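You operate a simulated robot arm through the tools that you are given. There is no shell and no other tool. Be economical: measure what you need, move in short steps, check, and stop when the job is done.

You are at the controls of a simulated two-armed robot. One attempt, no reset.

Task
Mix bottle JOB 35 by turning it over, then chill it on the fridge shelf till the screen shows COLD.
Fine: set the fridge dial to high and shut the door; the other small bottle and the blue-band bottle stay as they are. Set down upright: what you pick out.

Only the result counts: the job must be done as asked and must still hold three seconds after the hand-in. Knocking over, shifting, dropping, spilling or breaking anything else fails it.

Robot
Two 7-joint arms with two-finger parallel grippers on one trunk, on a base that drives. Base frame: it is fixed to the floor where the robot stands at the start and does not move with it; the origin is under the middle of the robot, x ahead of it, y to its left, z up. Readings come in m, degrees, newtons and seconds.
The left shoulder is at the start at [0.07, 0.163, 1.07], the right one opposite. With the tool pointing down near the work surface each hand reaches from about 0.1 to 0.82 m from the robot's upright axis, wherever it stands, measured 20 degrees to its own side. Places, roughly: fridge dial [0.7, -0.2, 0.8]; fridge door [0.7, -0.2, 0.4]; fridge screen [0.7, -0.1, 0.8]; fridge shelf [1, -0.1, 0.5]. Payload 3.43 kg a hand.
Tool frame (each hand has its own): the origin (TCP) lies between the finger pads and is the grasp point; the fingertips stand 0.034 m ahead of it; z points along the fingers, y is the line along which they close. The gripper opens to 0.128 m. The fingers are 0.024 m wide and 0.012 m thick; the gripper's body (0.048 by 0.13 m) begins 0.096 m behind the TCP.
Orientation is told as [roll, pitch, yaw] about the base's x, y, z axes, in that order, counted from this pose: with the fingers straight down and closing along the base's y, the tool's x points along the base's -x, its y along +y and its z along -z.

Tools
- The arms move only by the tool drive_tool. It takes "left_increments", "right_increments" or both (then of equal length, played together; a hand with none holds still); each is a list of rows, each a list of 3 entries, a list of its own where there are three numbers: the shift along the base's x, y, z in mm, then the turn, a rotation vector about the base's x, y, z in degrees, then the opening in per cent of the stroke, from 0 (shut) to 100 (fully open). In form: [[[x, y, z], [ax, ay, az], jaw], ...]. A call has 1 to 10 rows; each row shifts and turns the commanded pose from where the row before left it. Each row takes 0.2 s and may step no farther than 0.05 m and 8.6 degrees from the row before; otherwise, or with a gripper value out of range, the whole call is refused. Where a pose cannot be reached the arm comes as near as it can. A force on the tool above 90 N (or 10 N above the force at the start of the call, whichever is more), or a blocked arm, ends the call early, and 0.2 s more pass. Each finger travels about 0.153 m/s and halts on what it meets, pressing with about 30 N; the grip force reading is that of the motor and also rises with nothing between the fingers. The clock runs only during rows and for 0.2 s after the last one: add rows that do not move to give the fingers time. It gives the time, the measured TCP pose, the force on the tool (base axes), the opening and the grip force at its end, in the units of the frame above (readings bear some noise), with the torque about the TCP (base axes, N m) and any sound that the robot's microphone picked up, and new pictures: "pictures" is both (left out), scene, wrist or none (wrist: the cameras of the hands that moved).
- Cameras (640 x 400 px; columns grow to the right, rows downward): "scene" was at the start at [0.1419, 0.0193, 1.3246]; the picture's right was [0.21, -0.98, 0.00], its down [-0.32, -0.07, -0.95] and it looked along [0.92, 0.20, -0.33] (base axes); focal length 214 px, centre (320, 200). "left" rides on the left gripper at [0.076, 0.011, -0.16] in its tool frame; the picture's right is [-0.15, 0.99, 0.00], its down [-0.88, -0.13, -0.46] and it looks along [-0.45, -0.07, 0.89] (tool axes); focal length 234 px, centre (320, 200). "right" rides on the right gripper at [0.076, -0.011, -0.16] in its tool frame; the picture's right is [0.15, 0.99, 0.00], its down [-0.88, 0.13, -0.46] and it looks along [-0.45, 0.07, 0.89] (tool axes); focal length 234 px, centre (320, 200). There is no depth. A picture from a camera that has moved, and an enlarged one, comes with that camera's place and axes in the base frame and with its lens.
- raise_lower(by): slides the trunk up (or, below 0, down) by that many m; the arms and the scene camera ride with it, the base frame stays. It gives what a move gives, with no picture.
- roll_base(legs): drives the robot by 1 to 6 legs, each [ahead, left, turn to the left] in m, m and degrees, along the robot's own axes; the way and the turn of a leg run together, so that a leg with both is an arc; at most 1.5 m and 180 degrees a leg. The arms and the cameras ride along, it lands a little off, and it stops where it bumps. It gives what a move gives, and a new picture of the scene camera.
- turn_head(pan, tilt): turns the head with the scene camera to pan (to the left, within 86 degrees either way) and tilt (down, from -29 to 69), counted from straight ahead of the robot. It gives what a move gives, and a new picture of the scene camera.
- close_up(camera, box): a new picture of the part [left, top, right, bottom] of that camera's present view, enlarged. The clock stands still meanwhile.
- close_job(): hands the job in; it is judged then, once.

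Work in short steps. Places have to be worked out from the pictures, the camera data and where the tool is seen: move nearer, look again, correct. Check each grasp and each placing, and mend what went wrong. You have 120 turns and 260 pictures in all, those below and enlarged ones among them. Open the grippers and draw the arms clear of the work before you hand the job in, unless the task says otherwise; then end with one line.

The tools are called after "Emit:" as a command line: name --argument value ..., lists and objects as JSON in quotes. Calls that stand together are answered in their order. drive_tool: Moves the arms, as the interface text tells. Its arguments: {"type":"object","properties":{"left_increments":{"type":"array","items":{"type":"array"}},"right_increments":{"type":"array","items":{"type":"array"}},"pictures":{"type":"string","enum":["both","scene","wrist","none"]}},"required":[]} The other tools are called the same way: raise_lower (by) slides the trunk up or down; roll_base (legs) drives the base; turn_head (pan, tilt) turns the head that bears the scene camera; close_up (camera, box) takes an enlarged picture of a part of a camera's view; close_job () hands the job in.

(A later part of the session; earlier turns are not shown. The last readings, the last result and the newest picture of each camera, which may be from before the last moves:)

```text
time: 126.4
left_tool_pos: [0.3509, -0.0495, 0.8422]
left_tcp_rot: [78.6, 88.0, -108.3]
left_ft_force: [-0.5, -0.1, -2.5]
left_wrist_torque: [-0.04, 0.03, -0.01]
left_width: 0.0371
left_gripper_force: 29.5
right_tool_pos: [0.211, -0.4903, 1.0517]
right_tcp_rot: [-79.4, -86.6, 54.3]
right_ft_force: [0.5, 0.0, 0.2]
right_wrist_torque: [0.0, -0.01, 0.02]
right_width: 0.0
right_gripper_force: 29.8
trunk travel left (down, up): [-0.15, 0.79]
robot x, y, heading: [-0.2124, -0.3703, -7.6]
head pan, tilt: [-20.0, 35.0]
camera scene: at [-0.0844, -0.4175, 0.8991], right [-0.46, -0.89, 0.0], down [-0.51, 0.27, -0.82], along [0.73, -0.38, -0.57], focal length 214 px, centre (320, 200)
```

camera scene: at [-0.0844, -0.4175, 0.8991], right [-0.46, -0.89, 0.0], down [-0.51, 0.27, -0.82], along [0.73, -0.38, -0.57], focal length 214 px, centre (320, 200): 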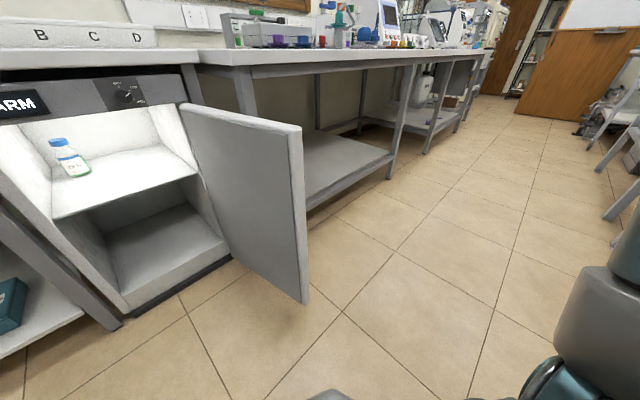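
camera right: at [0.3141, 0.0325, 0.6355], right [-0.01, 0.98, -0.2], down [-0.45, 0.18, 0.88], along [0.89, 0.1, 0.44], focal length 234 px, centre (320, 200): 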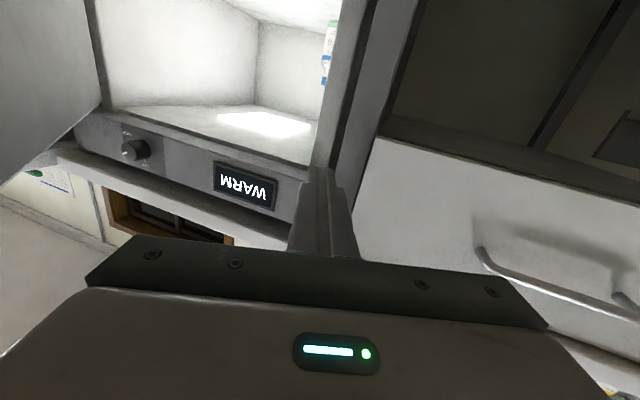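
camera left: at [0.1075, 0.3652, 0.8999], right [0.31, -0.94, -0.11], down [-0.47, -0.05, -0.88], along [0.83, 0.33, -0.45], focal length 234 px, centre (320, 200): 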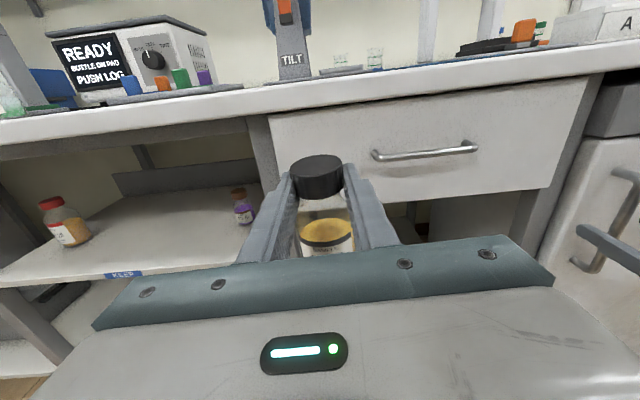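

Now lower the left hand with the bottle to shelf-entry height, and point the head at the fridge.

Emit:
drive_tool --left_increments '[[[0, 0, -35], [0, 0, 0], 0], [[0, 0, -35], [0, 0, 0], 0], [[0, 0, -35], [0, 0, 0], 0], [[0, 0, -35], [0, 0, 0], 0], [[0, 0, -35], [0, 0, 0], 0], [[0, 0, -30], [0, 0, 0], 0]]' --pictures "wrist"

Emit:
turn_head --pan 20 --tilt 30

```text
time: 127.8
left_tool_pos: [0.3992, -0.0262, 0.6556]
left_tcp_rot: [79.9, 88.2, -107.2]
left_ft_force: [-0.1, 0.0, -1.4]
left_wrist_torque: [0.0, 0.03, -0.04]
left_width: 0.0378
left_gripper_force: 29.5
left hand out of reach, approached as far as the arm can: row 1, 2, 3, 4
right_tool_pos: [0.211, -0.4875, 1.0504]
right_tcp_rot: [-80.0, -86.6, 54.9]
right_ft_force: [1.3, 1.3, 0.3]
right_wrist_torque: [0.01, 0.04, -0.03]
right_width: 0.0
right_gripper_force: 29.7
trunk travel left (down, up): [-0.15, 0.79]
robot x, y, heading: [-0.2123, -0.372, -7.6]
head pan, tilt: [-20.0, 35.0]
camera left: at [0.2397, -0.0152, 0.7317], right [-0.12, -0.99, -0.11], down [-0.45, 0.16, -0.88], along [0.89, -0.06, -0.46], focal length 234 px, centre (320, 200)
```

left: 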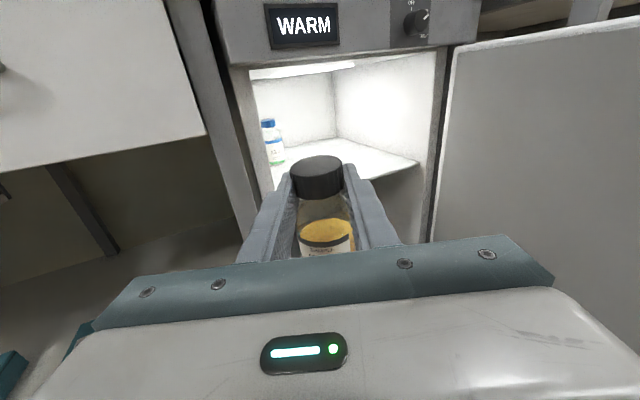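

```text
time: 128.9
left_tool_pos: [0.3986, -0.0264, 0.6563]
left_tcp_rot: [78.7, 88.1, -108.4]
left_ft_force: [-0.8, -0.8, -2.0]
left_wrist_torque: [0.01, 0.02, 0.0]
left_width: 0.0375
left_gripper_force: 29.7
right_tool_pos: [0.211, -0.4894, 1.051]
right_tcp_rot: [-79.5, -86.5, 54.3]
right_ft_force: [0.2, -0.2, -1.6]
right_wrist_torque: [-0.02, 0.04, -0.01]
right_width: 0.0
right_gripper_force: 30.3
trunk travel left (down, up): [-0.15, 0.79]
robot x, y, heading: [-0.2074, -0.3669, -7.5]
head pan, tilt: [20.0, 30.0]
camera scene: at [-0.0742, -0.3573, 0.9069], right [0.22, -0.98, 0.0], down [-0.49, -0.11, -0.87], along [0.85, 0.19, -0.5], focal length 214 px, centre (320, 200)
```

scene: 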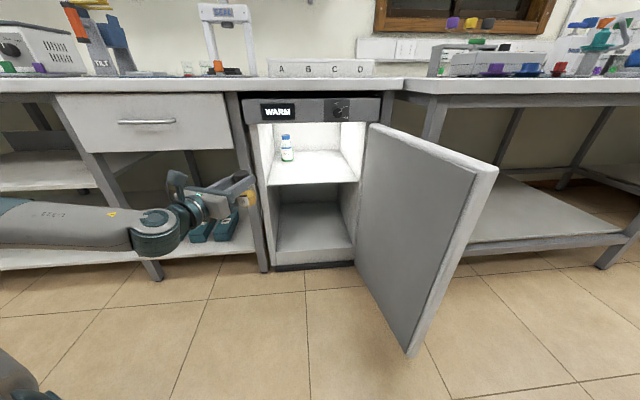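

Good view: shelf front z≈0.528, width t −0.165…−0.54. I bring the left hand inward and forward in front of the opening.

Emit:
drive_tool --left_increments '[[[24, -31, 0], [0, 0, 0], 0], [[24, -31, 0], [0, 0, 0], 0], [[24, -31, 0], [0, 0, 0], 0], [[24, -31, 0], [0, 0, 0], 0], [[24, -31, 0], [0, 0, 0], 0], [[24, -31, 0], [0, 0, 0], 0]]' --pictures "both"

```text
time: 130.3
left_tool_pos: [0.5453, -0.2125, 0.6565]
left_tcp_rot: [77.7, 88.1, -109.2]
left_ft_force: [-0.1, 0.6, -2.2]
left_wrist_torque: [-0.01, 0.06, -0.03]
left_width: 0.0375
left_gripper_force: 30.2
right_tool_pos: [0.2108, -0.4905, 1.0501]
right_tcp_rot: [-78.9, -86.6, 53.7]
right_ft_force: [-0.4, 0.2, -0.1]
right_wrist_torque: [0.03, 0.01, -0.02]
right_width: 0.0002
right_gripper_force: 30.0
trunk travel left (down, up): [-0.15, 0.79]
robot x, y, heading: [-0.215, -0.368, -7.6]
head pan, tilt: [20.0, 30.0]
camera scene: at [-0.074, -0.3576, 0.9068], right [0.22, -0.98, 0.0], down [-0.49, -0.11, -0.87], along [0.85, 0.19, -0.5], focal length 214 px, centre (320, 200)
camera left: at [0.3849, -0.2021, 0.7345], right [-0.12, -0.99, -0.11], down [-0.45, 0.16, -0.88], along [0.89, -0.06, -0.46], focal length 234 px, centre (320, 200)
```

scene: 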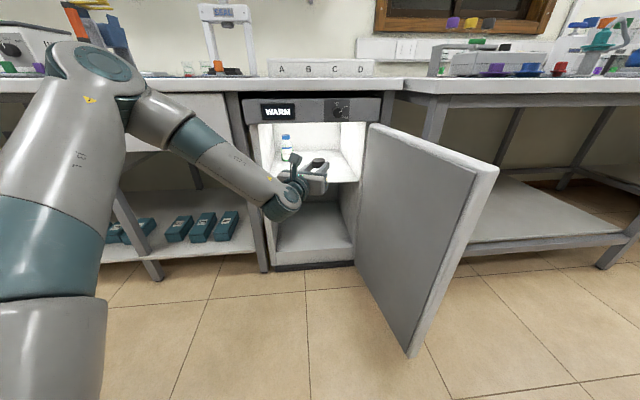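
left: 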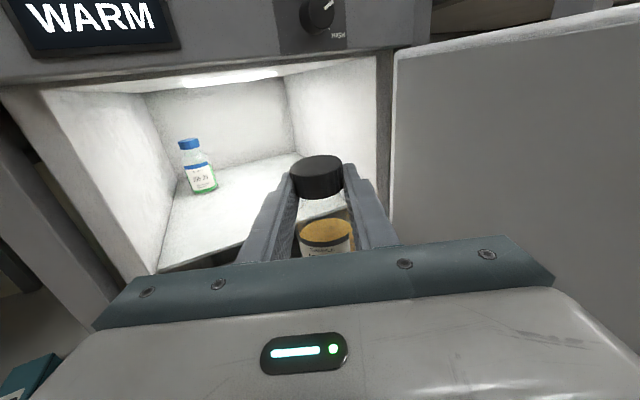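

Precise now. Lower 40 mm for ceiling clearance, then drive left 0.10 and forward 0.15.

Emit:
drive_tool --left_increments '[[[0, 0, -20], [0, 0, 0], 0], [[0, 0, -20], [0, 0, 0], 0]]' --pictures "none"

Emit:
roll_base --legs '[[0, 0.1, 0], [0.15, 0, 0]]'

Emit:
close_up --camera "left" --box '[0, 0, 640, 400]'

```text
time: 130.9
left_tool_pos: [0.5408, -0.2118, 0.6182]
left_tcp_rot: [78.9, 88.1, -108.1]
left_ft_force: [1.3, -0.5, -2.7]
left_wrist_torque: [-0.03, 0.02, -0.01]
left_width: 0.0374
left_gripper_force: 30.2
right_tool_pos: [0.2115, -0.49, 1.051]
right_tcp_rot: [-79.1, -86.4, 54.0]
right_ft_force: [0.5, -1.2, -0.2]
right_wrist_torque: [0.01, 0.04, 0.0]
right_width: 0.0
right_gripper_force: 29.6
trunk travel left (down, up): [-0.15, 0.79]
robot x, y, heading: [-0.2118, -0.3656, -7.5]
head pan, tilt: [20.0, 30.0]
```

```text
time: 133.0
left_tool_pos: [0.7018, -0.1333, 0.617]
left_tcp_rot: [77.1, 88.1, -109.9]
left_ft_force: [-0.6, 0.0, -2.8]
left_wrist_torque: [0.04, 0.03, 0.02]
left_width: 0.0374
left_gripper_force: 30.1
right_tool_pos: [0.372, -0.4106, 1.0501]
right_tcp_rot: [-78.7, -86.5, 53.6]
right_ft_force: [1.0, 1.2, -0.2]
right_wrist_torque: [-0.02, 0.0, -0.01]
right_width: 0.0
right_gripper_force: 30.0
trunk travel left (down, up): [-0.15, 0.79]
robot x, y, heading: [-0.0519, -0.2918, -7.3]
head pan, tilt: [20.0, 30.0]
camera scene: at [0.0863, -0.2785, 0.9067], right [0.22, -0.98, 0.0], down [-0.49, -0.11, -0.87], along [0.84, 0.19, -0.5], focal length 214 px, centre (320, 200)
```

scene: 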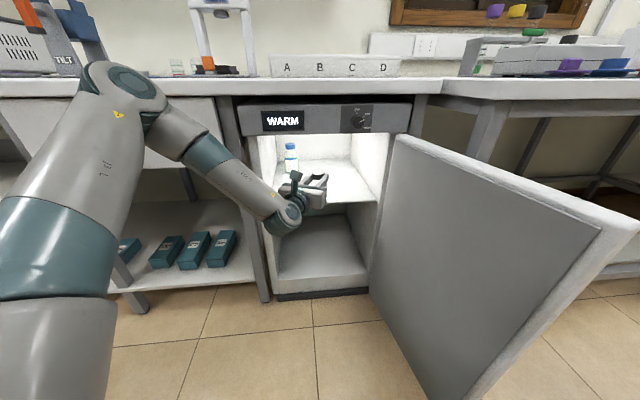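

```text
1.00 times, centred on (320, 200) of left (not enlarged: the box is as wide or as high as the picture)
camera zoom: at [0.5422, -0.123, 0.6943], right [-0.12, -0.99, -0.11], down [-0.45, 0.16, -0.88], along [0.89, -0.06, -0.46], focal length 234 px, centre (320, 200)
```

zoom: 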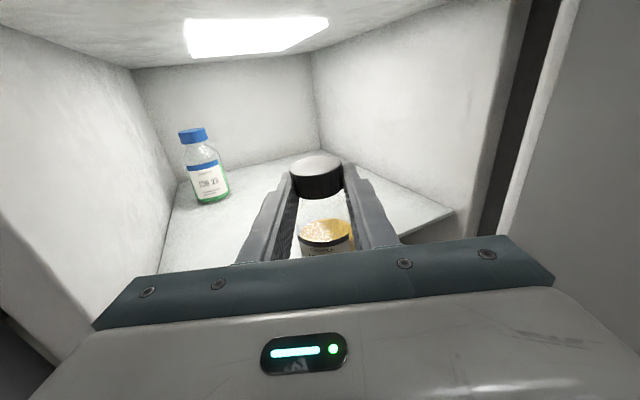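

Inside the front. The left elbow is getting near the bench edge, so drive 0.09 more and extend with the arm.

Emit:
roll_base --legs '[[0.09, 0, 0]]'

Emit:
drive_tool --left_increments '[[[20, -3, 0], [0, 0, 0], 0], [[20, -3, 0], [0, 0, 0], 0]]' --pictures "wrist"

```text
time: 134.1
left_tool_pos: [0.792, -0.1436, 0.6178]
left_tcp_rot: [76.4, 88.0, -110.5]
left_ft_force: [0.1, -0.3, -2.8]
left_wrist_torque: [0.0, 0.01, 0.01]
left_width: 0.0377
left_gripper_force: 30.0
right_tool_pos: [0.463, -0.4217, 1.0516]
right_tcp_rot: [-78.5, -86.5, 53.3]
right_ft_force: [0.5, 0.5, -0.8]
right_wrist_torque: [0.0, -0.04, 0.02]
right_width: 0.0
right_gripper_force: 29.9
trunk travel left (down, up): [-0.15, 0.79]
robot x, y, heading: [0.0432, -0.3059, -7.2]
head pan, tilt: [20.0, 30.0]
camera scene: at [0.1781, -0.2905, 0.9067], right [0.22, -0.98, 0.0], down [-0.49, -0.11, -0.87], along [0.84, 0.19, -0.5], focal length 214 px, centre (320, 200)
```

scene: 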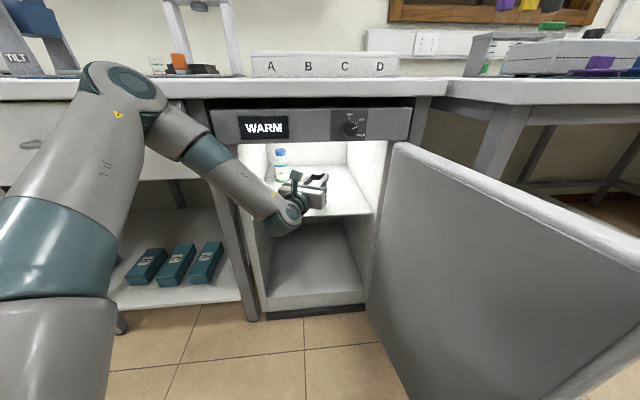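

```text
time: 134.7
left_tool_pos: [0.8352, -0.1481, 0.6178]
left_tcp_rot: [77.1, 88.1, -109.8]
left_ft_force: [0.6, -0.6, -2.1]
left_wrist_torque: [0.01, 0.06, -0.03]
left_width: 0.0375
left_gripper_force: 29.7
right_tool_pos: [0.4637, -0.4229, 1.0503]
right_tcp_rot: [-78.7, -86.5, 53.7]
right_ft_force: [-0.4, 0.5, -0.1]
right_wrist_torque: [0.0, -0.02, -0.02]
right_width: 0.0001
right_gripper_force: 30.0
trunk travel left (down, up): [-0.15, 0.79]
robot x, y, heading: [0.0356, -0.3063, -7.2]
head pan, tilt: [20.0, 30.0]
camera left: at [0.6766, -0.1388, 0.6948], right [-0.12, -0.99, -0.11], down [-0.45, 0.16, -0.88], along [0.89, -0.06, -0.46], focal length 234 px, centre (320, 200)
```

left: 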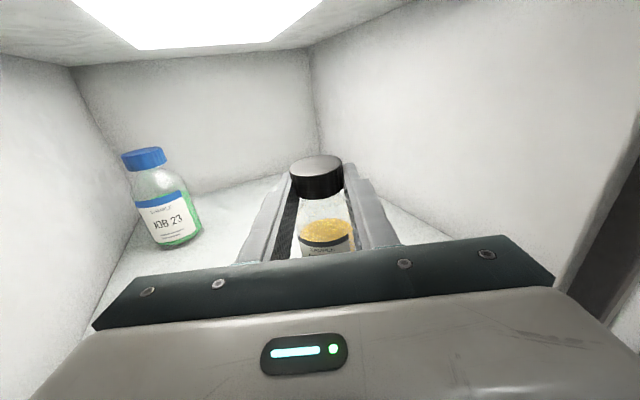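

In position (n≈0.755). Lower gently to feel the shelf.

Emit:
drive_tool --left_increments '[[[0, 0, -8], [0, 0, 0], 0], [[0, 0, -7], [0, 0, 0], 0], [[0, 0, -4], [0, 0, 0], 0]]' --pictures "none"

Emit:
close_up --camera "scene" --box '[220, 110, 400, 240]'

```text
time: 135.5
left_tool_pos: [0.8337, -0.1484, 0.599]
left_tcp_rot: [77.7, 88.1, -109.2]
left_ft_force: [0.4, -0.5, -1.5]
left_wrist_torque: [0.02, 0.01, 0.0]
left_width: 0.0372
left_gripper_force: 29.8
right_tool_pos: [0.4638, -0.4229, 1.0508]
right_tcp_rot: [-78.8, -86.5, 53.7]
right_ft_force: [-0.3, 0.4, -0.1]
right_wrist_torque: [0.0, 0.0, 0.0]
right_width: 0.0
right_gripper_force: 29.8
trunk travel left (down, up): [-0.15, 0.79]
robot x, y, heading: [0.0382, -0.3017, -7.8]
head pan, tilt: [20.0, 30.0]
```

```text
3.08 times, centred on (310, 175) of scene
camera zoom: at [0.1776, -0.2905, 0.9068], right [0.22, -0.98, 0.0], down [-0.49, -0.11, -0.87], along [0.85, 0.19, -0.5], focal length 660 px, centre (351, 277)
```

zoom: 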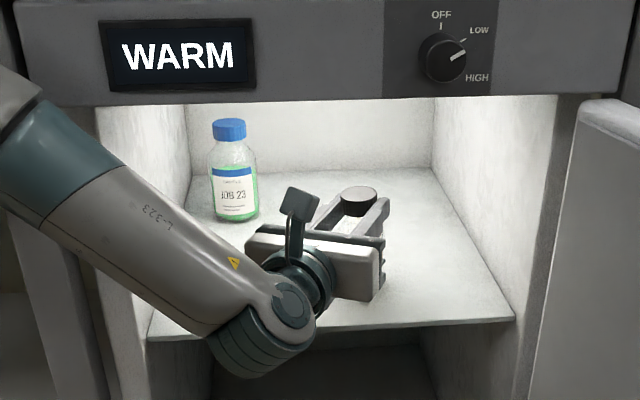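

The dial is at LOW (HIGH is clockwise from it) – I'll set it later. Continue lowering.

Emit:
drive_tool --left_increments '[[[0, 0, -3], [0, 0, 0], 0], [[0, 0, -3], [0, 0, 0], 0]]' --pictures "none"

Emit:
drive_tool --left_increments '[[[0, 0, -3], [0, 0, 0], 0], [[0, 0, -2], [0, 0, 0], 0]]' --pictures "none"

Emit:
drive_tool --left_increments '[[[0, 0, -2], [0, 0, 0], 0], [[0, 0, -2], [0, 0, 0], 0]]' --pictures "none"

```text
time: 136.1
left_tool_pos: [0.8336, -0.1494, 0.5918]
left_tcp_rot: [77.2, 88.0, -109.7]
left_ft_force: [-0.1, -0.7, -2.2]
left_wrist_torque: [-0.04, 0.06, -0.02]
left_width: 0.0378
left_gripper_force: 30.3
right_tool_pos: [0.4642, -0.4231, 1.0509]
right_tcp_rot: [-78.9, -86.4, 53.8]
right_ft_force: [-1.1, -0.3, 0.3]
right_wrist_torque: [0.0, 0.0, -0.01]
right_width: 0.0
right_gripper_force: 29.9
trunk travel left (down, up): [-0.15, 0.79]
robot x, y, heading: [0.0395, -0.3035, -7.4]
head pan, tilt: [20.0, 30.0]
```

```text
time: 136.7
left_tool_pos: [0.8322, -0.1501, 0.5883]
left_tcp_rot: [78.0, 88.1, -109.0]
left_ft_force: [-0.7, 0.4, -2.3]
left_wrist_torque: [-0.01, 0.01, -0.02]
left_width: 0.0376
left_gripper_force: 29.9
right_tool_pos: [0.4632, -0.4229, 1.051]
right_tcp_rot: [-79.0, -86.5, 53.7]
right_ft_force: [0.3, -0.3, 0.9]
right_wrist_torque: [-0.02, -0.01, -0.02]
right_width: 0.0001
right_gripper_force: 30.0
trunk travel left (down, up): [-0.15, 0.79]
robot x, y, heading: [0.0395, -0.303, -7.5]
head pan, tilt: [20.0, 30.0]
```

```text
time: 137.3
left_tool_pos: [0.8314, -0.1514, 0.5847]
left_tcp_rot: [77.5, 88.0, -109.5]
left_ft_force: [0.2, -0.3, -1.9]
left_wrist_torque: [-0.01, 0.02, 0.02]
left_width: 0.0374
left_gripper_force: 30.2
right_tool_pos: [0.4633, -0.4223, 1.05]
right_tcp_rot: [-78.9, -86.5, 53.7]
right_ft_force: [0.6, 0.4, -0.1]
right_wrist_torque: [0.03, 0.0, 0.0]
right_width: 0.0
right_gripper_force: 29.7
trunk travel left (down, up): [-0.15, 0.79]
robot x, y, heading: [0.0374, -0.3022, -7.4]
head pan, tilt: [20.0, 30.0]
```

Emit:
drive_tool --left_increments '[[[0, 0, -3], [0, 0, 0], 0], [[0, 0, -2], [0, 0, 0], 0]]' --pictures "none"

Emit:
drive_tool --left_increments '[[[0, 0, -3], [0, 0, 0], 0], [[0, 0, -2], [0, 0, 0], 0]]' --pictures "wrist"

```text
time: 137.9
left_tool_pos: [0.8323, -0.1514, 0.583]
left_tcp_rot: [91.2, 88.1, -95.9]
left_ft_force: [0.8, 0.9, 13.9]
left_wrist_torque: [0.25, -0.08, 0.02]
left_width: 0.038
left_gripper_force: 30.0
right_tool_pos: [0.4615, -0.422, 1.0525]
right_tcp_rot: [-80.2, -86.6, 55.0]
right_ft_force: [-0.4, -0.4, 0.1]
right_wrist_torque: [0.01, 0.0, -0.01]
right_width: 0.0001
right_gripper_force: 29.8
trunk travel left (down, up): [-0.15, 0.79]
robot x, y, heading: [0.0385, -0.3037, -7.2]
head pan, tilt: [20.0, 30.0]
```

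```text
time: 138.5
left_tool_pos: [0.8315, -0.1511, 0.5828]
left_tcp_rot: [101.4, 88.2, -85.4]
left_ft_force: [3.9, 4.2, 34.5]
left_wrist_torque: [0.58, -0.3, 0.07]
left_width: 0.0374
left_gripper_force: 30.2
right_tool_pos: [0.4593, -0.4237, 1.0535]
right_tcp_rot: [-81.8, -86.7, 56.8]
right_ft_force: [-0.3, -0.3, 0.1]
right_wrist_torque: [0.0, -0.03, 0.0]
right_width: 0.0
right_gripper_force: 29.8
trunk travel left (down, up): [-0.15, 0.79]
robot x, y, heading: [0.0383, -0.3051, -7.4]
head pan, tilt: [20.0, 30.0]
camera left: at [0.6722, -0.1413, 0.6571], right [-0.12, -0.99, -0.12], down [-0.43, 0.16, -0.89], along [0.89, -0.05, -0.45], focal length 234 px, centre (320, 200)
```

left: 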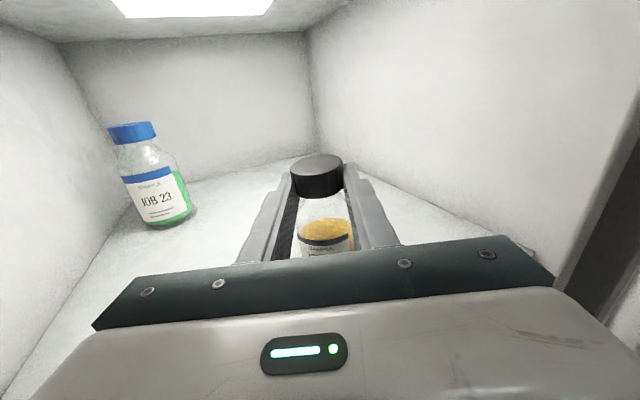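

Contact at z≈0.583. Relieve the pressure, open the gripper.

Emit:
drive_tool --left_increments '[[[0, 0, 6], [0, 0, 0], 0], [[0, 0, 2], [0, 0, 0], 0], [[0, 0, 0], [0, 0, 0], 36], [[0, 0, 0], [0, 0, 0], 45], [[0, 0, 0], [0, 0, 0], 60], [[0, 0, 0], [0, 0, 0], 60]]' --pictures "wrist"

```text
time: 139.9
left_tool_pos: [0.8341, -0.1509, 0.5822]
left_tcp_rot: [77.0, 88.1, -109.9]
left_ft_force: [-0.7, 0.5, 0.1]
left_wrist_torque: [-0.02, 0.01, 0.03]
left_width: 0.0767
left_gripper_force: 0.1
right_tool_pos: [0.4616, -0.4238, 1.0515]
right_tcp_rot: [-79.1, -86.5, 54.0]
right_ft_force: [0.1, -0.5, -0.2]
right_wrist_torque: [-0.02, 0.0, -0.02]
right_width: 0.0
right_gripper_force: 29.8
trunk travel left (down, up): [-0.15, 0.79]
robot x, y, heading: [0.0375, -0.3048, -7.4]
head pan, tilt: [20.0, 30.0]
camera left: at [0.6736, -0.1417, 0.6585], right [-0.12, -0.99, -0.11], down [-0.45, 0.16, -0.88], along [0.89, -0.06, -0.46], focal length 234 px, centre (320, 200)
```

left: 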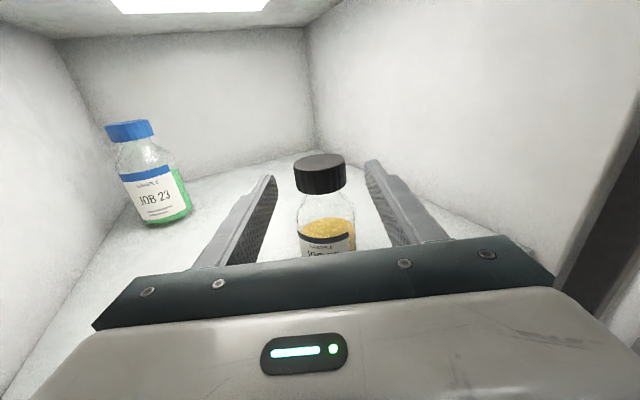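

JOB 35 stands upright on the shelf. Back straight out.

Emit:
roll_base --legs '[[-0.1, 0, 0], [-0.16, 0, 0]]'

Emit:
close_up --camera "scene" --box '[220, 80, 420, 230]'

```text
time: 142.1
left_tool_pos: [0.5712, -0.1173, 0.5826]
left_tcp_rot: [78.9, 88.1, -108.0]
left_ft_force: [-0.5, -0.9, 0.4]
left_wrist_torque: [-0.01, 0.03, 0.0]
left_width: 0.0765
left_gripper_force: 0.0
right_tool_pos: [0.2029, -0.3886, 1.0511]
right_tcp_rot: [-79.7, -86.6, 54.6]
right_ft_force: [-0.1, -0.7, 0.4]
right_wrist_torque: [0.0, 0.0, 0.01]
right_width: 0.0
right_gripper_force: 30.2
trunk travel left (down, up): [-0.15, 0.79]
robot x, y, heading: [-0.2257, -0.2697, -7.5]
head pan, tilt: [20.0, 30.0]
camera scene: at [-0.0835, -0.2566, 0.907], right [0.22, -0.98, 0.0], down [-0.49, -0.11, -0.87], along [0.85, 0.19, -0.5], focal length 214 px, centre (320, 200)
```

scene: 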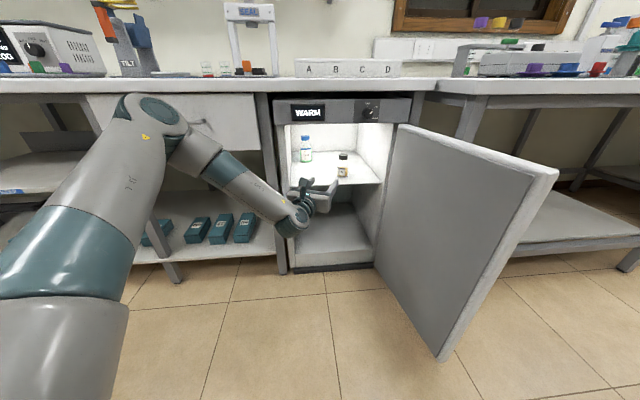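

```text
2.67 times, centred on (320, 155) of scene
camera zoom: at [-0.0835, -0.2566, 0.907], right [0.22, -0.98, 0.0], down [-0.49, -0.11, -0.87], along [0.85, 0.19, -0.5], focal length 572 px, centre (320, 320)
```

zoom: 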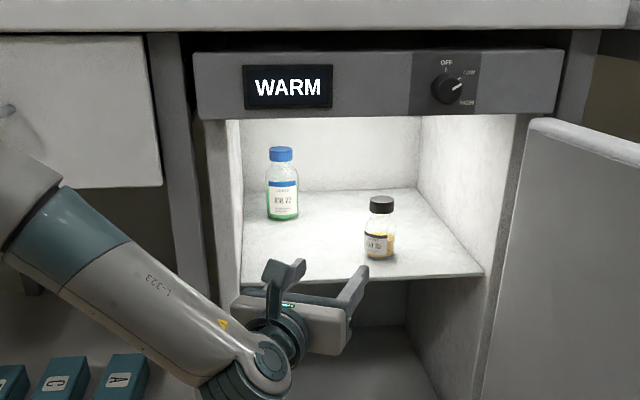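

Bottle stands well on the shelf. Now pull the left arm back out of the door's way.

Emit:
drive_tool --left_increments '[[[-24, 31, 5], [0, 0, 0], 20], [[-24, 31, 10], [0, 0, 0], 0], [[-24, 31, 10], [0, 0, 0], 0], [[-24, 31, 15], [0, 0, 0], 0], [[-24, 31, 20], [0, 0, 0], 0], [[-24, 31, 20], [0, 0, 0], 0]]' --pictures "none"

Emit:
raise_lower --by 0.3

Emit:
roll_base --legs '[[0, 0, 25]]'

```text
time: 143.5
left_tool_pos: [0.4265, 0.0667, 0.662]
left_tcp_rot: [78.2, 88.1, -108.8]
left_ft_force: [0.0, -0.5, 0.6]
left_wrist_torque: [-0.02, -0.05, 0.0]
left_width: 0.0001
left_gripper_force: 29.5
right_tool_pos: [0.2025, -0.3878, 1.0512]
right_tcp_rot: [-80.0, -86.6, 54.9]
right_ft_force: [0.8, 0.0, -0.5]
right_wrist_torque: [-0.01, -0.03, -0.02]
right_width: 0.0
right_gripper_force: 30.0
trunk travel left (down, up): [-0.15, 0.79]
robot x, y, heading: [-0.2232, -0.2683, -7.7]
head pan, tilt: [20.0, 30.0]
```

```text
time: 146.5
left_tool_pos: [0.4279, 0.0664, 0.9641]
left_tcp_rot: [78.1, 88.0, -108.8]
left_ft_force: [0.7, 0.4, -0.4]
left_wrist_torque: [-0.02, 0.01, 0.01]
left_width: 0.0
left_gripper_force: 30.1
right_tool_pos: [0.2021, -0.3879, 1.3514]
right_tcp_rot: [-79.2, -86.7, 54.2]
right_ft_force: [-0.2, 0.6, -0.6]
right_wrist_torque: [-0.01, 0.0, 0.0]
right_width: 0.0
right_gripper_force: 29.6
trunk travel left (down, up): [-0.45, 0.49]
robot x, y, heading: [-0.219, -0.2671, -7.8]
head pan, tilt: [20.0, 30.0]
```

```text
time: 148.2
left_tool_pos: [0.2254, 0.3085, 0.9629]
left_tcp_rot: [78.6, 88.0, -83.4]
left_ft_force: [0.0, 0.0, 0.7]
left_wrist_torque: [0.01, -0.01, -0.01]
left_width: 0.0001
left_gripper_force: 30.3
right_tool_pos: [0.2128, -0.1997, 1.3517]
right_tcp_rot: [-79.5, -86.6, 79.4]
right_ft_force: [0.6, 0.0, 0.0]
right_wrist_torque: [0.01, 0.01, -0.05]
right_width: 0.0002
right_gripper_force: 30.1
trunk travel left (down, up): [-0.45, 0.49]
robot x, y, heading: [-0.2237, -0.2638, 17.6]
head pan, tilt: [20.0, 30.0]
camera scene: at [-0.1015, -0.1996, 1.2069], right [0.61, -0.8, 0.0], down [-0.4, -0.3, -0.87], along [0.69, 0.53, -0.5], focal length 214 px, centre (320, 200)
```

scene: 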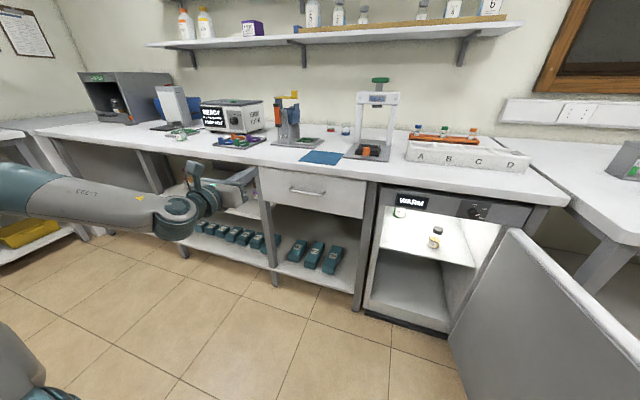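

Now lower the right arm relative to the trunk (still high), then drive right past the open door with hands above it.

Emit:
drive_tool --right_increments '[[[4, 1, -38], [0, 0, 0], 0], [[4, 1, -38], [0, 0, 0], 0], [[4, 1, -38], [0, 0, 0], 0], [[4, 1, -38], [0, 0, 0], 0], [[4, 1, -38], [0, 0, 0], 0], [[4, 1, -38], [0, 0, 0], 0], [[4, 1, -38], [0, 0, 0], 0]]' --pictures "none"

Emit:
roll_base --legs '[[0, -0.3, 0], [0, -0.27, 0]]'

Emit:
turn_head --pan -10 --tilt 45

```text
time: 149.8
left_tool_pos: [0.2274, 0.3083, 0.9601]
left_tcp_rot: [77.2, 88.1, -84.9]
left_ft_force: [0.6, -0.4, 0.0]
left_wrist_torque: [0.01, -0.02, -0.03]
left_width: 0.0
left_gripper_force: 29.9
right_tool_pos: [0.2411, -0.1941, 1.0855]
right_tcp_rot: [-78.8, -86.6, 78.7]
right_ft_force: [-0.1, 0.4, -0.5]
right_wrist_torque: [0.0, 0.03, -0.01]
right_width: 0.0
right_gripper_force: 29.8
trunk travel left (down, up): [-0.45, 0.49]
robot x, y, heading: [-0.221, -0.2725, 17.5]
head pan, tilt: [20.0, 30.0]
```

```text
time: 153.3
left_tool_pos: [0.3937, -0.2332, 0.9632]
left_tcp_rot: [77.9, 88.3, -83.8]
left_ft_force: [-0.7, -0.5, -0.5]
left_wrist_torque: [0.0, 0.03, -0.01]
left_width: 0.0
left_gripper_force: 30.4
right_tool_pos: [0.4116, -0.736, 1.0849]
right_tcp_rot: [-78.9, -86.6, 79.1]
right_ft_force: [0.0, -0.3, 0.2]
right_wrist_torque: [-0.04, -0.01, 0.02]
right_width: 0.0
right_gripper_force: 30.1
trunk travel left (down, up): [-0.45, 0.49]
robot x, y, heading: [-0.0507, -0.8116, 17.8]
head pan, tilt: [20.0, 30.0]
camera scene: at [0.0695, -0.7432, 1.2069], right [0.61, -0.79, 0.0], down [-0.4, -0.31, -0.87], along [0.68, 0.53, -0.5], focal length 214 px, centre (320, 200)
```

scene: 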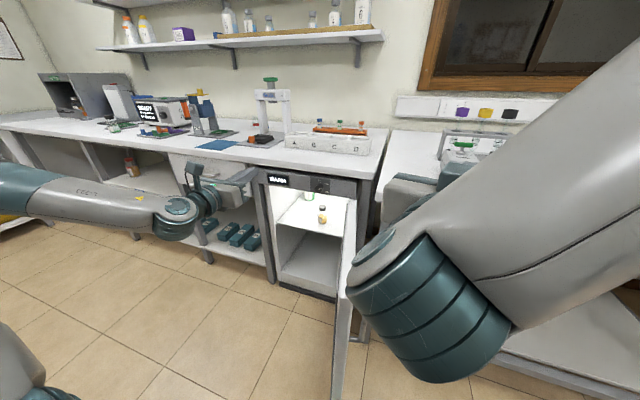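

```text
time: 154.3
left_tool_pos: [0.3942, -0.2334, 0.9628]
left_tcp_rot: [78.3, 88.0, -83.4]
left_ft_force: [-0.5, 0.0, -0.6]
left_wrist_torque: [-0.03, 0.0, 0.04]
left_width: 0.0002
left_gripper_force: 29.7
right_tool_pos: [0.4115, -0.7346, 1.0861]
right_tcp_rot: [-79.3, -86.6, 79.4]
right_ft_force: [-0.2, -0.5, 0.1]
right_wrist_torque: [-0.02, -0.01, 0.02]
right_width: 0.0003
right_gripper_force: 30.1
trunk travel left (down, up): [-0.45, 0.49]
robot x, y, heading: [-0.0482, -0.8125, 17.7]
head pan, tilt: [-10.0, 45.0]
camera scene: at [0.0783, -0.7868, 1.1843], right [0.14, -0.99, 0.0], down [-0.7, -0.1, -0.71], along [0.7, 0.1, -0.71], focal length 214 px, centre (320, 200)
```

scene: 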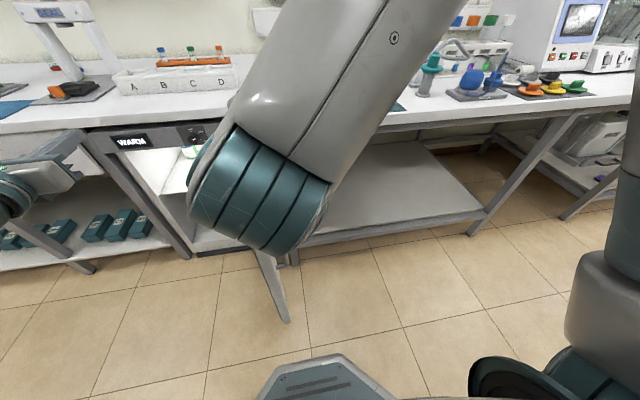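

Move slightly forward, then lower so the right hand is beside the door's outer face near its top (above the handle).

Emit:
roll_base --legs '[[0.08, 0, 0]]'

Emit:
raise_lower --by -0.345

Emit:
close_up --camera "right" --box '[0, 0, 640, 400]'

```text
time: 155.3
left_tool_pos: [0.4713, -0.208, 0.9625]
left_tcp_rot: [76.3, 88.1, -85.5]
left_ft_force: [0.3, -0.2, -0.9]
left_wrist_torque: [0.03, -0.06, -0.01]
left_width: 0.0001
left_gripper_force: 29.5
right_tool_pos: [0.4893, -0.7102, 1.086]
right_tcp_rot: [-78.2, -86.5, 78.3]
right_ft_force: [0.0, 0.7, 0.1]
right_wrist_torque: [0.02, -0.02, 0.0]
right_width: 0.0
right_gripper_force: 30.2
trunk travel left (down, up): [-0.45, 0.49]
robot x, y, heading: [0.0258, -0.7866, 17.9]
head pan, tilt: [-10.0, 45.0]
camera scene: at [0.1556, -0.7622, 1.1841], right [0.13, -0.99, 0.0], down [-0.7, -0.1, -0.71], along [0.7, 0.09, -0.71], focal length 214 px, centre (320, 200)
```

scene: 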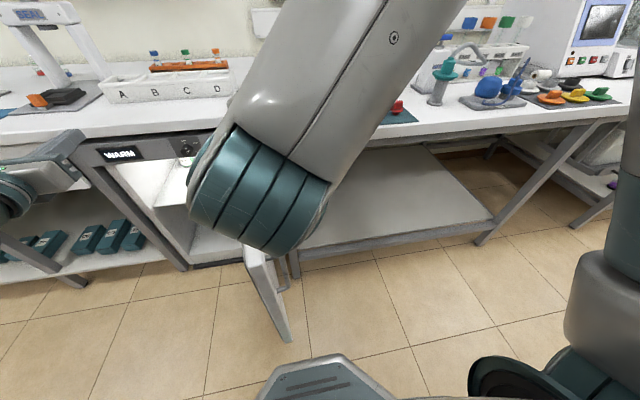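

```text
time: 158.7
left_tool_pos: [0.4703, -0.2089, 0.6182]
left_tcp_rot: [78.4, 88.2, -83.3]
left_ft_force: [0.0, -0.1, -0.3]
left_wrist_torque: [0.0, 0.02, -0.01]
left_width: 0.0
left_gripper_force: 29.9
right_tool_pos: [0.4882, -0.711, 0.7414]
right_tcp_rot: [-79.2, -86.6, 79.3]
right_ft_force: [0.4, 0.0, 0.1]
right_wrist_torque: [0.04, 0.01, 0.01]
right_width: 0.0
right_gripper_force: 30.3
trunk travel left (down, up): [-0.105, 0.835]
robot x, y, heading: [0.0226, -0.7888, 17.8]
head pan, tilt: [-10.0, 45.0]
```

```text
1.00 times, centred on (320, 200) of right (not enlarged: the box is as wide or as high as the picture)
camera zoom: at [0.3273, -0.7267, 0.6678], right [0.0, 0.98, -0.2], down [-0.45, 0.18, 0.88], along [0.9, 0.09, 0.44], focal length 234 px, centre (320, 200)
```

zoom: 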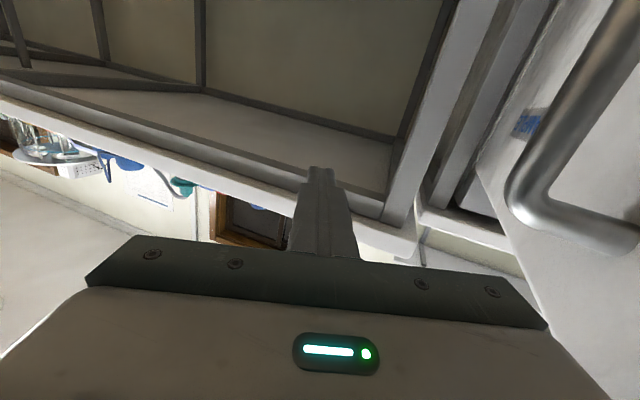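

The hand is on the door's outer side above the handle. Drive left to swing it.

Emit:
roll_base --legs '[[0, 0.2, 0], [0, 0.2, 0]]'

```text
time: 161.5
left_tool_pos: [0.3411, 0.1807, 0.6185]
left_tcp_rot: [78.3, 88.2, -83.1]
left_ft_force: [-0.5, 0.3, 0.2]
left_wrist_torque: [0.03, 0.02, 0.03]
left_width: 0.0
left_gripper_force: 29.8
right_tool_pos: [0.3619, -0.3198, 0.7414]
right_tcp_rot: [-79.2, -86.6, 79.6]
right_ft_force: [0.0, 0.2, -0.3]
right_wrist_torque: [0.01, 0.01, 0.03]
right_width: 0.0
right_gripper_force: 30.1
trunk travel left (down, up): [-0.105, 0.835]
robot x, y, heading: [-0.0974, -0.4, 17.9]
head pan, tilt: [-10.0, 45.0]
camera scene: at [0.0285, -0.3741, 0.8393], right [0.14, -0.99, 0.0], down [-0.7, -0.1, -0.71], along [0.7, 0.1, -0.71], focal length 214 px, centre (320, 200)
```

scene: 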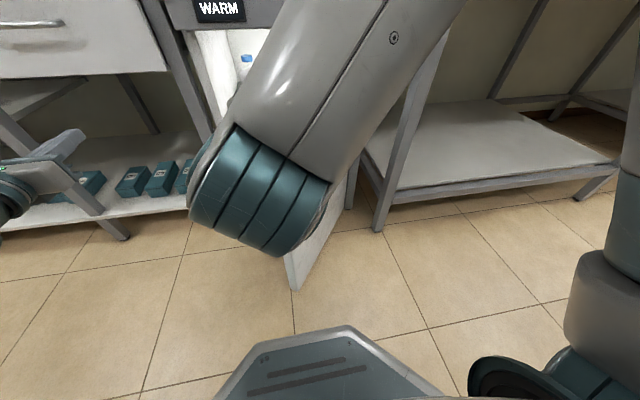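

Door ~52°. Continue left and forward with the base, then finish with the arm.

Emit:
roll_base --legs '[[0.06, 0.06, 0], [0.06, 0.06, 0]]'

Emit:
drive_tool --right_increments '[[[28, 9, 0], [0, 0, 0], 0], [[28, 9, 0], [0, 0, 0], 0], [[28, 9, 0], [0, 0, 0], 0], [[20, 6, 0], [0, 0, 0], 0]]' --pictures "both"

```text
time: 163.3
left_tool_pos: [0.4193, 0.335, 0.618]
left_tcp_rot: [78.2, 88.1, -83.6]
left_ft_force: [0.9, 0.7, 0.1]
left_wrist_torque: [0.0, -0.03, 0.01]
left_width: 0.0
left_gripper_force: 30.1
right_tool_pos: [0.4393, -0.1674, 0.7413]
right_tcp_rot: [-79.2, -86.5, 79.4]
right_ft_force: [0.1, 0.4, 0.7]
right_wrist_torque: [0.01, -0.02, -0.02]
right_width: 0.0
right_gripper_force: 30.1
trunk travel left (down, up): [-0.105, 0.835]
robot x, y, heading: [-0.0229, -0.2469, 17.9]
head pan, tilt: [-10.0, 45.0]
camera scene: at [0.1061, -0.2207, 0.8392], right [0.14, -0.99, 0.0], down [-0.7, -0.1, -0.71], along [0.7, 0.1, -0.71], focal length 214 px, centre (320, 200)
```

scene: 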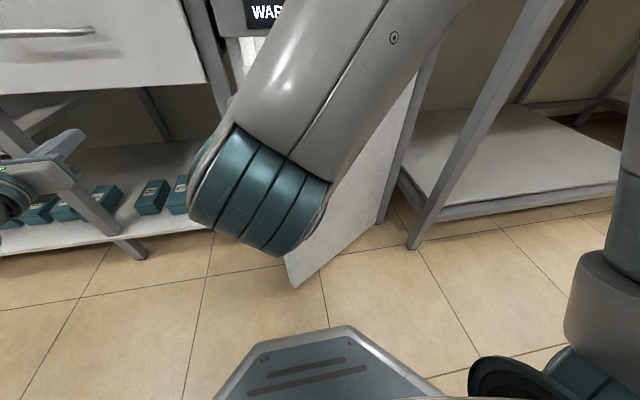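

```text
time: 164.3
left_tool_pos: [0.4198, 0.3351, 0.6179]
left_tcp_rot: [78.2, 88.0, -83.4]
left_ft_force: [0.5, 0.6, 0.3]
left_wrist_torque: [-0.01, 0.0, -0.01]
left_width: 0.0001
left_gripper_force: 30.4
right_tool_pos: [0.5417, -0.1369, 0.7406]
right_tcp_rot: [-79.1, -86.6, 79.4]
right_ft_force: [-0.6, -0.2, -0.5]
right_wrist_torque: [-0.01, 0.04, 0.0]
right_width: 0.0
right_gripper_force: 29.7
trunk travel left (down, up): [-0.105, 0.835]
robot x, y, heading: [-0.0222, -0.2437, 17.7]
head pan, tilt: [-10.0, 45.0]
camera scene: at [0.1061, -0.2209, 0.8393], right [0.14, -0.99, 0.0], down [-0.7, -0.1, -0.71], along [0.7, 0.1, -0.71], focal length 214 px, centre (320, 200)
camera right: at [0.3815, -0.1525, 0.6681], right [-0.01, 0.98, -0.2], down [-0.45, 0.18, 0.88], along [0.89, 0.1, 0.44], focal length 234 px, centre (320, 200)
```

scene: 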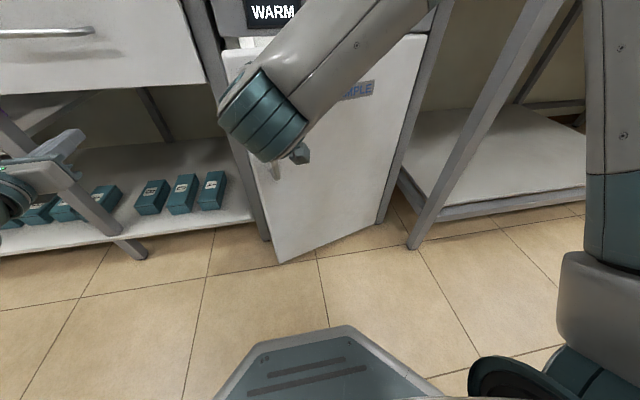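
right: 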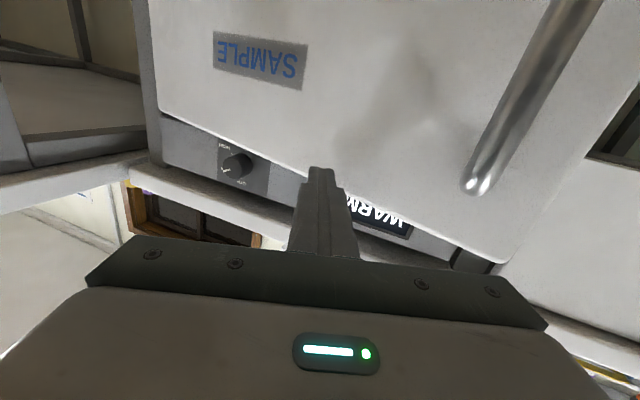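

Nearly shut. Push on until it closes.

Emit:
drive_tool --right_increments '[[[24, 7, 0], [0, 0, 0], 0], [[24, 7, 0], [0, 0, 0], 0], [[24, 7, 0], [0, 0, 0], 0], [[15, 5, 0], [0, 0, 0], 0], [[10, 3, 0], [0, 0, 0], 0]]' --pictures "both"

```text
time: 165.5
left_tool_pos: [0.4181, 0.3332, 0.6187]
left_tcp_rot: [83.9, 88.2, -77.7]
left_ft_force: [0.4, 0.0, 0.0]
left_wrist_torque: [-0.03, -0.02, -0.04]
left_width: 0.0
left_gripper_force: 29.5
right_tool_pos: [0.6361, -0.1095, 0.7396]
right_tcp_rot: [-79.3, -86.4, 79.6]
right_ft_force: [-46.2, -17.2, -10.6]
right_wrist_torque: [0.03, -0.07, -0.13]
right_width: 0.0
right_gripper_force: 30.2
trunk travel left (down, up): [-0.105, 0.835]
robot x, y, heading: [-0.0268, -0.2495, 17.6]
head pan, tilt: [-10.0, 45.0]
camera scene: at [0.1028, -0.2223, 0.8394], right [0.14, -0.99, 0.0], down [-0.7, -0.1, -0.71], along [0.7, 0.1, -0.7], focal length 214 px, centre (320, 200)
camera right: at [0.4762, -0.1252, 0.6663], right [-0.01, 0.98, -0.21], down [-0.45, 0.18, 0.88], along [0.89, 0.1, 0.44], focal length 234 px, centre (320, 200)
```

scene: 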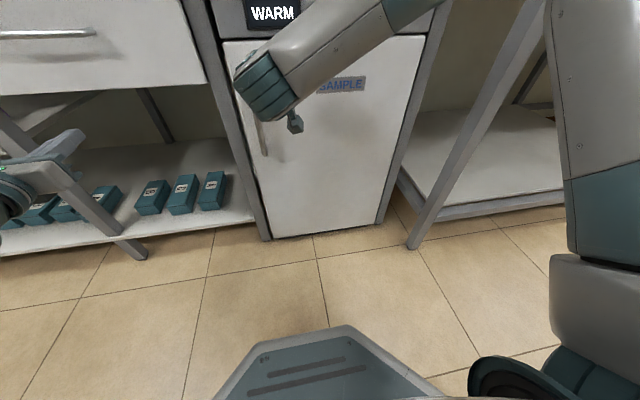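
right: 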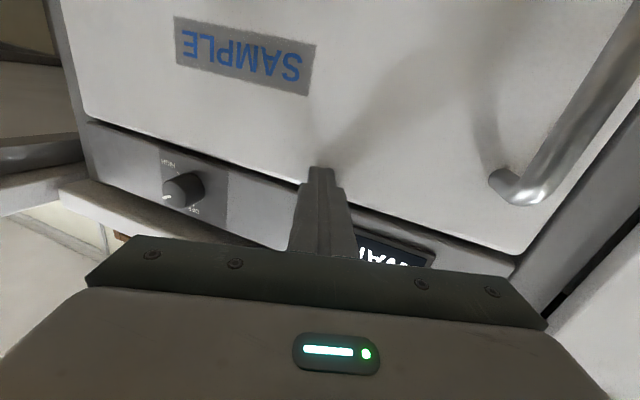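

The door is shut. Now the dial (≈(0.686, −0.243, 0.80)): back off with the base, shift right, and align the hand with it.

Emit:
roll_base --legs '[[-0.12, 0, 0], [0, -0.143, 0]]'

Emit:
drive_tool --right_increments '[[[0, 0, 15], [0, 0, 8.5], 0], [[0, 0, 15], [0, 0, 8.5], 30], [[0, 0, 15], [0, 0, 0], 50], [[0, 0, 13], [0, 0, 0], 50]]' --pictures "both"

```text
time: 167.7
left_tool_pos: [0.355, 0.1552, 0.6179]
left_tcp_rot: [78.2, 88.1, -83.9]
left_ft_force: [0.4, -0.3, -0.1]
left_wrist_torque: [-0.02, 0.01, 0.02]
left_width: 0.0
left_gripper_force: 29.5
right_tool_pos: [0.5729, -0.2888, 0.7377]
right_tcp_rot: [-78.9, -86.6, 78.9]
right_ft_force: [-0.2, -0.3, 0.6]
right_wrist_torque: [0.02, 0.01, 0.04]
right_width: 0.0001
right_gripper_force: 29.6
trunk travel left (down, up): [-0.105, 0.835]
robot x, y, heading: [-0.0924, -0.4259, 17.4]
head pan, tilt: [-10.0, 45.0]
camera scene: at [0.0375, -0.3981, 0.8393], right [0.13, -0.99, 0.0], down [-0.7, -0.09, -0.71], along [0.7, 0.09, -0.71], focal length 214 px, centre (320, 200)
```

scene: 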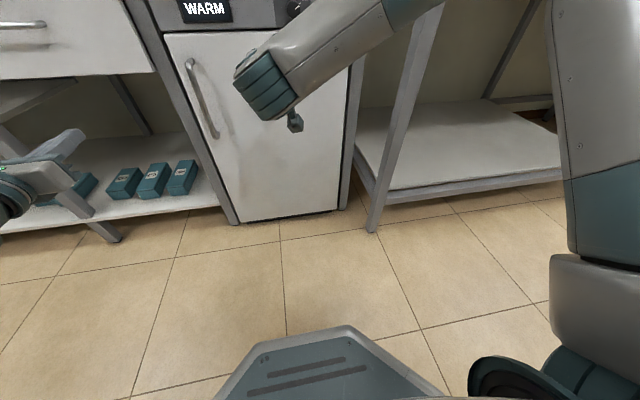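

```text
time: 168.7
left_tool_pos: [0.3552, 0.1547, 0.6175]
left_tcp_rot: [78.4, 88.1, -83.7]
left_ft_force: [-0.8, 1.2, -0.6]
left_wrist_torque: [0.02, -0.01, -0.01]
left_width: 0.0003
left_gripper_force: 30.1
right_tool_pos: [0.5721, -0.2889, 0.7981]
right_tcp_rot: [-79.3, -86.5, 96.2]
right_ft_force: [0.4, -0.4, -0.2]
right_wrist_torque: [0.01, -0.01, -0.04]
right_width: 0.064
right_gripper_force: 0.0
trunk travel left (down, up): [-0.105, 0.835]
robot x, y, heading: [-0.0945, -0.422, 17.6]
head pan, tilt: [-10.0, 45.0]
camera scene: at [0.0374, -0.3978, 0.8393], right [0.13, -0.99, 0.0], down [-0.7, -0.09, -0.71], along [0.7, 0.09, -0.71], focal length 214 px, centre (320, 200)
camera right: at [0.4226, -0.3485, 0.7253], right [-0.29, 0.94, -0.2], down [-0.48, 0.04, 0.88], along [0.83, 0.35, 0.44], focal length 234 px, centre (320, 200)
```

scene: 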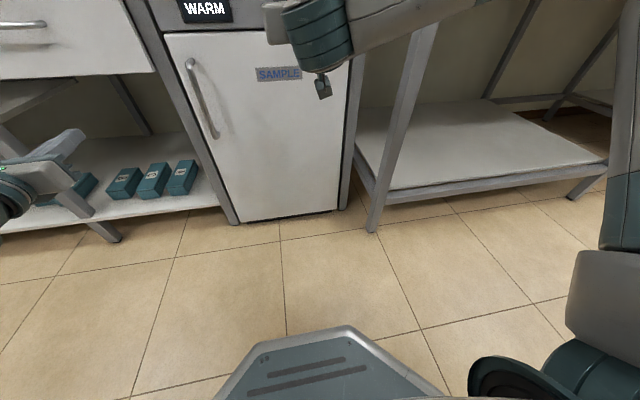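
right: 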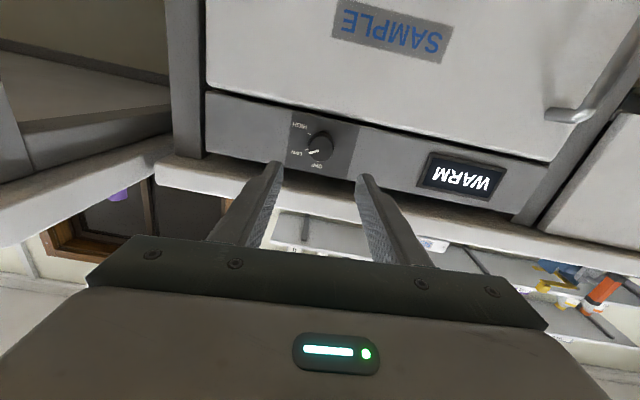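

Well aligned with the dial. Pre-rotate the hand 60° counter-clockwise, and look at the dial marking.

Emit:
close_up --camera "right" --box '[270, 100, 370, 190]'

Emit:
drive_tool --right_increments '[[[0, 0, 0], [-8.13, -2.48, 0], 50], [[0, 0, 0], [-8.13, -2.48, 0], 50], [[0, 0, 0], [-8.13, -2.48, 0], 50], [[0, 0, 0], [-8.13, -2.48, 0], 50], [[0, 0, 0], [-8.13, -2.48, 0], 50], [[0, 0, 0], [-8.13, -2.48, 0], 50], [[0, 0, 0], [-8.13, -2.48, 0], 50]]' --pictures "wrist"

```text
4.44 times, centred on (320, 145) of right
camera zoom: at [0.4226, -0.3485, 0.7253], right [-0.29, 0.94, -0.2], down [-0.48, 0.04, 0.88], along [0.83, 0.35, 0.44], focal length 1041 px, centre (320, 444)
```

zoom: 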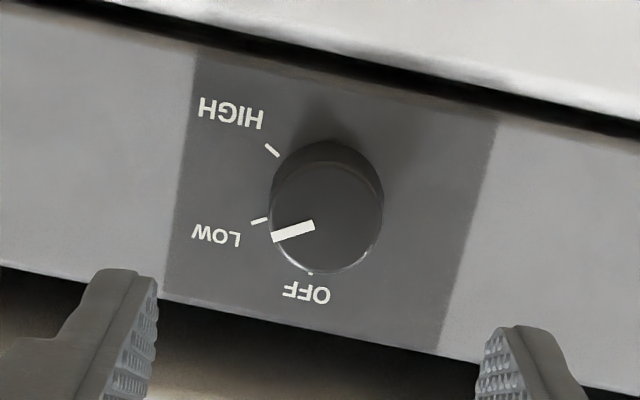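

```text
time: 170.3
left_tool_pos: [0.3546, 0.1544, 0.6181]
left_tcp_rot: [78.3, 88.2, -83.7]
left_ft_force: [0.8, -0.6, -0.3]
left_wrist_torque: [0.0, 0.03, -0.02]
left_width: 0.0001
left_gripper_force: 30.1
right_tool_pos: [0.5737, -0.2879, 0.7965]
right_tcp_rot: [-89.8, -26.9, 106.3]
right_ft_force: [-0.9, -0.2, 0.1]
right_wrist_torque: [-0.03, 0.02, 0.02]
right_width: 0.0638
right_gripper_force: 0.1
trunk travel left (down, up): [-0.105, 0.835]
robot x, y, heading: [-0.0929, -0.4249, 17.4]
head pan, tilt: [-10.0, 45.0]
camera right: at [0.4399, -0.4018, 0.7733], right [-0.09, 0.3, -0.95], down [-0.67, 0.68, 0.29], along [0.73, 0.67, 0.14], focal length 234 px, centre (320, 200)
```

right: 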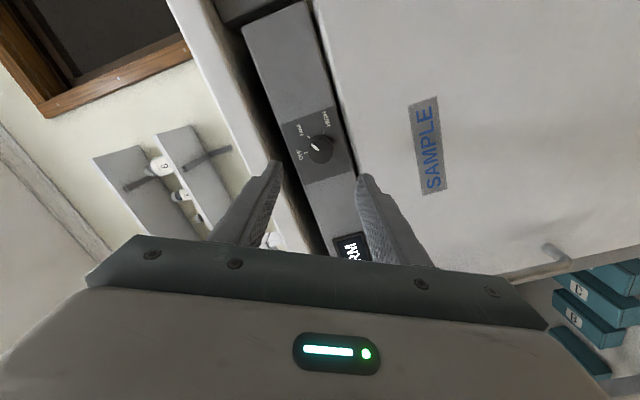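

The pointer is exactly at LOW; HIGH is 60° clockwise. Advance ~0.10 m onto the knob.

Emit:
drive_tool --right_increments '[[[24, 7.3, 0], [0, 0, 0], 40], [[24, 7.3, 0], [0, 0, 0], 40], [[24, 7.3, 0], [0, 0, 0], 40], [[17, 5.2, 0], [0, 0, 0], 40]]' --pictures "wrist"

```text
time: 171.3
left_tool_pos: [0.3548, 0.1542, 0.6172]
left_tcp_rot: [78.0, 88.1, -83.9]
left_ft_force: [0.0, -0.1, -0.2]
left_wrist_torque: [0.02, 0.03, 0.03]
left_width: 0.0001
left_gripper_force: 29.5
right_tool_pos: [0.6632, -0.2595, 0.7955]
right_tcp_rot: [-89.6, -27.1, 106.2]
right_ft_force: [-0.1, 0.2, 0.1]
right_wrist_torque: [-0.01, 0.01, -0.02]
right_width: 0.0512
right_gripper_force: 0.0
trunk travel left (down, up): [-0.105, 0.835]
robot x, y, heading: [-0.0935, -0.4223, 17.6]
head pan, tilt: [-10.0, 45.0]
camera right: at [0.5301, -0.3747, 0.772], right [-0.09, 0.31, -0.95], down [-0.67, 0.68, 0.29], along [0.73, 0.67, 0.14], focal length 234 px, centre (320, 200)
```

right: 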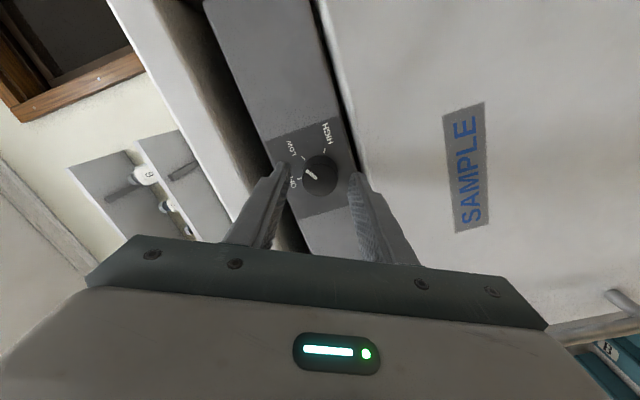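

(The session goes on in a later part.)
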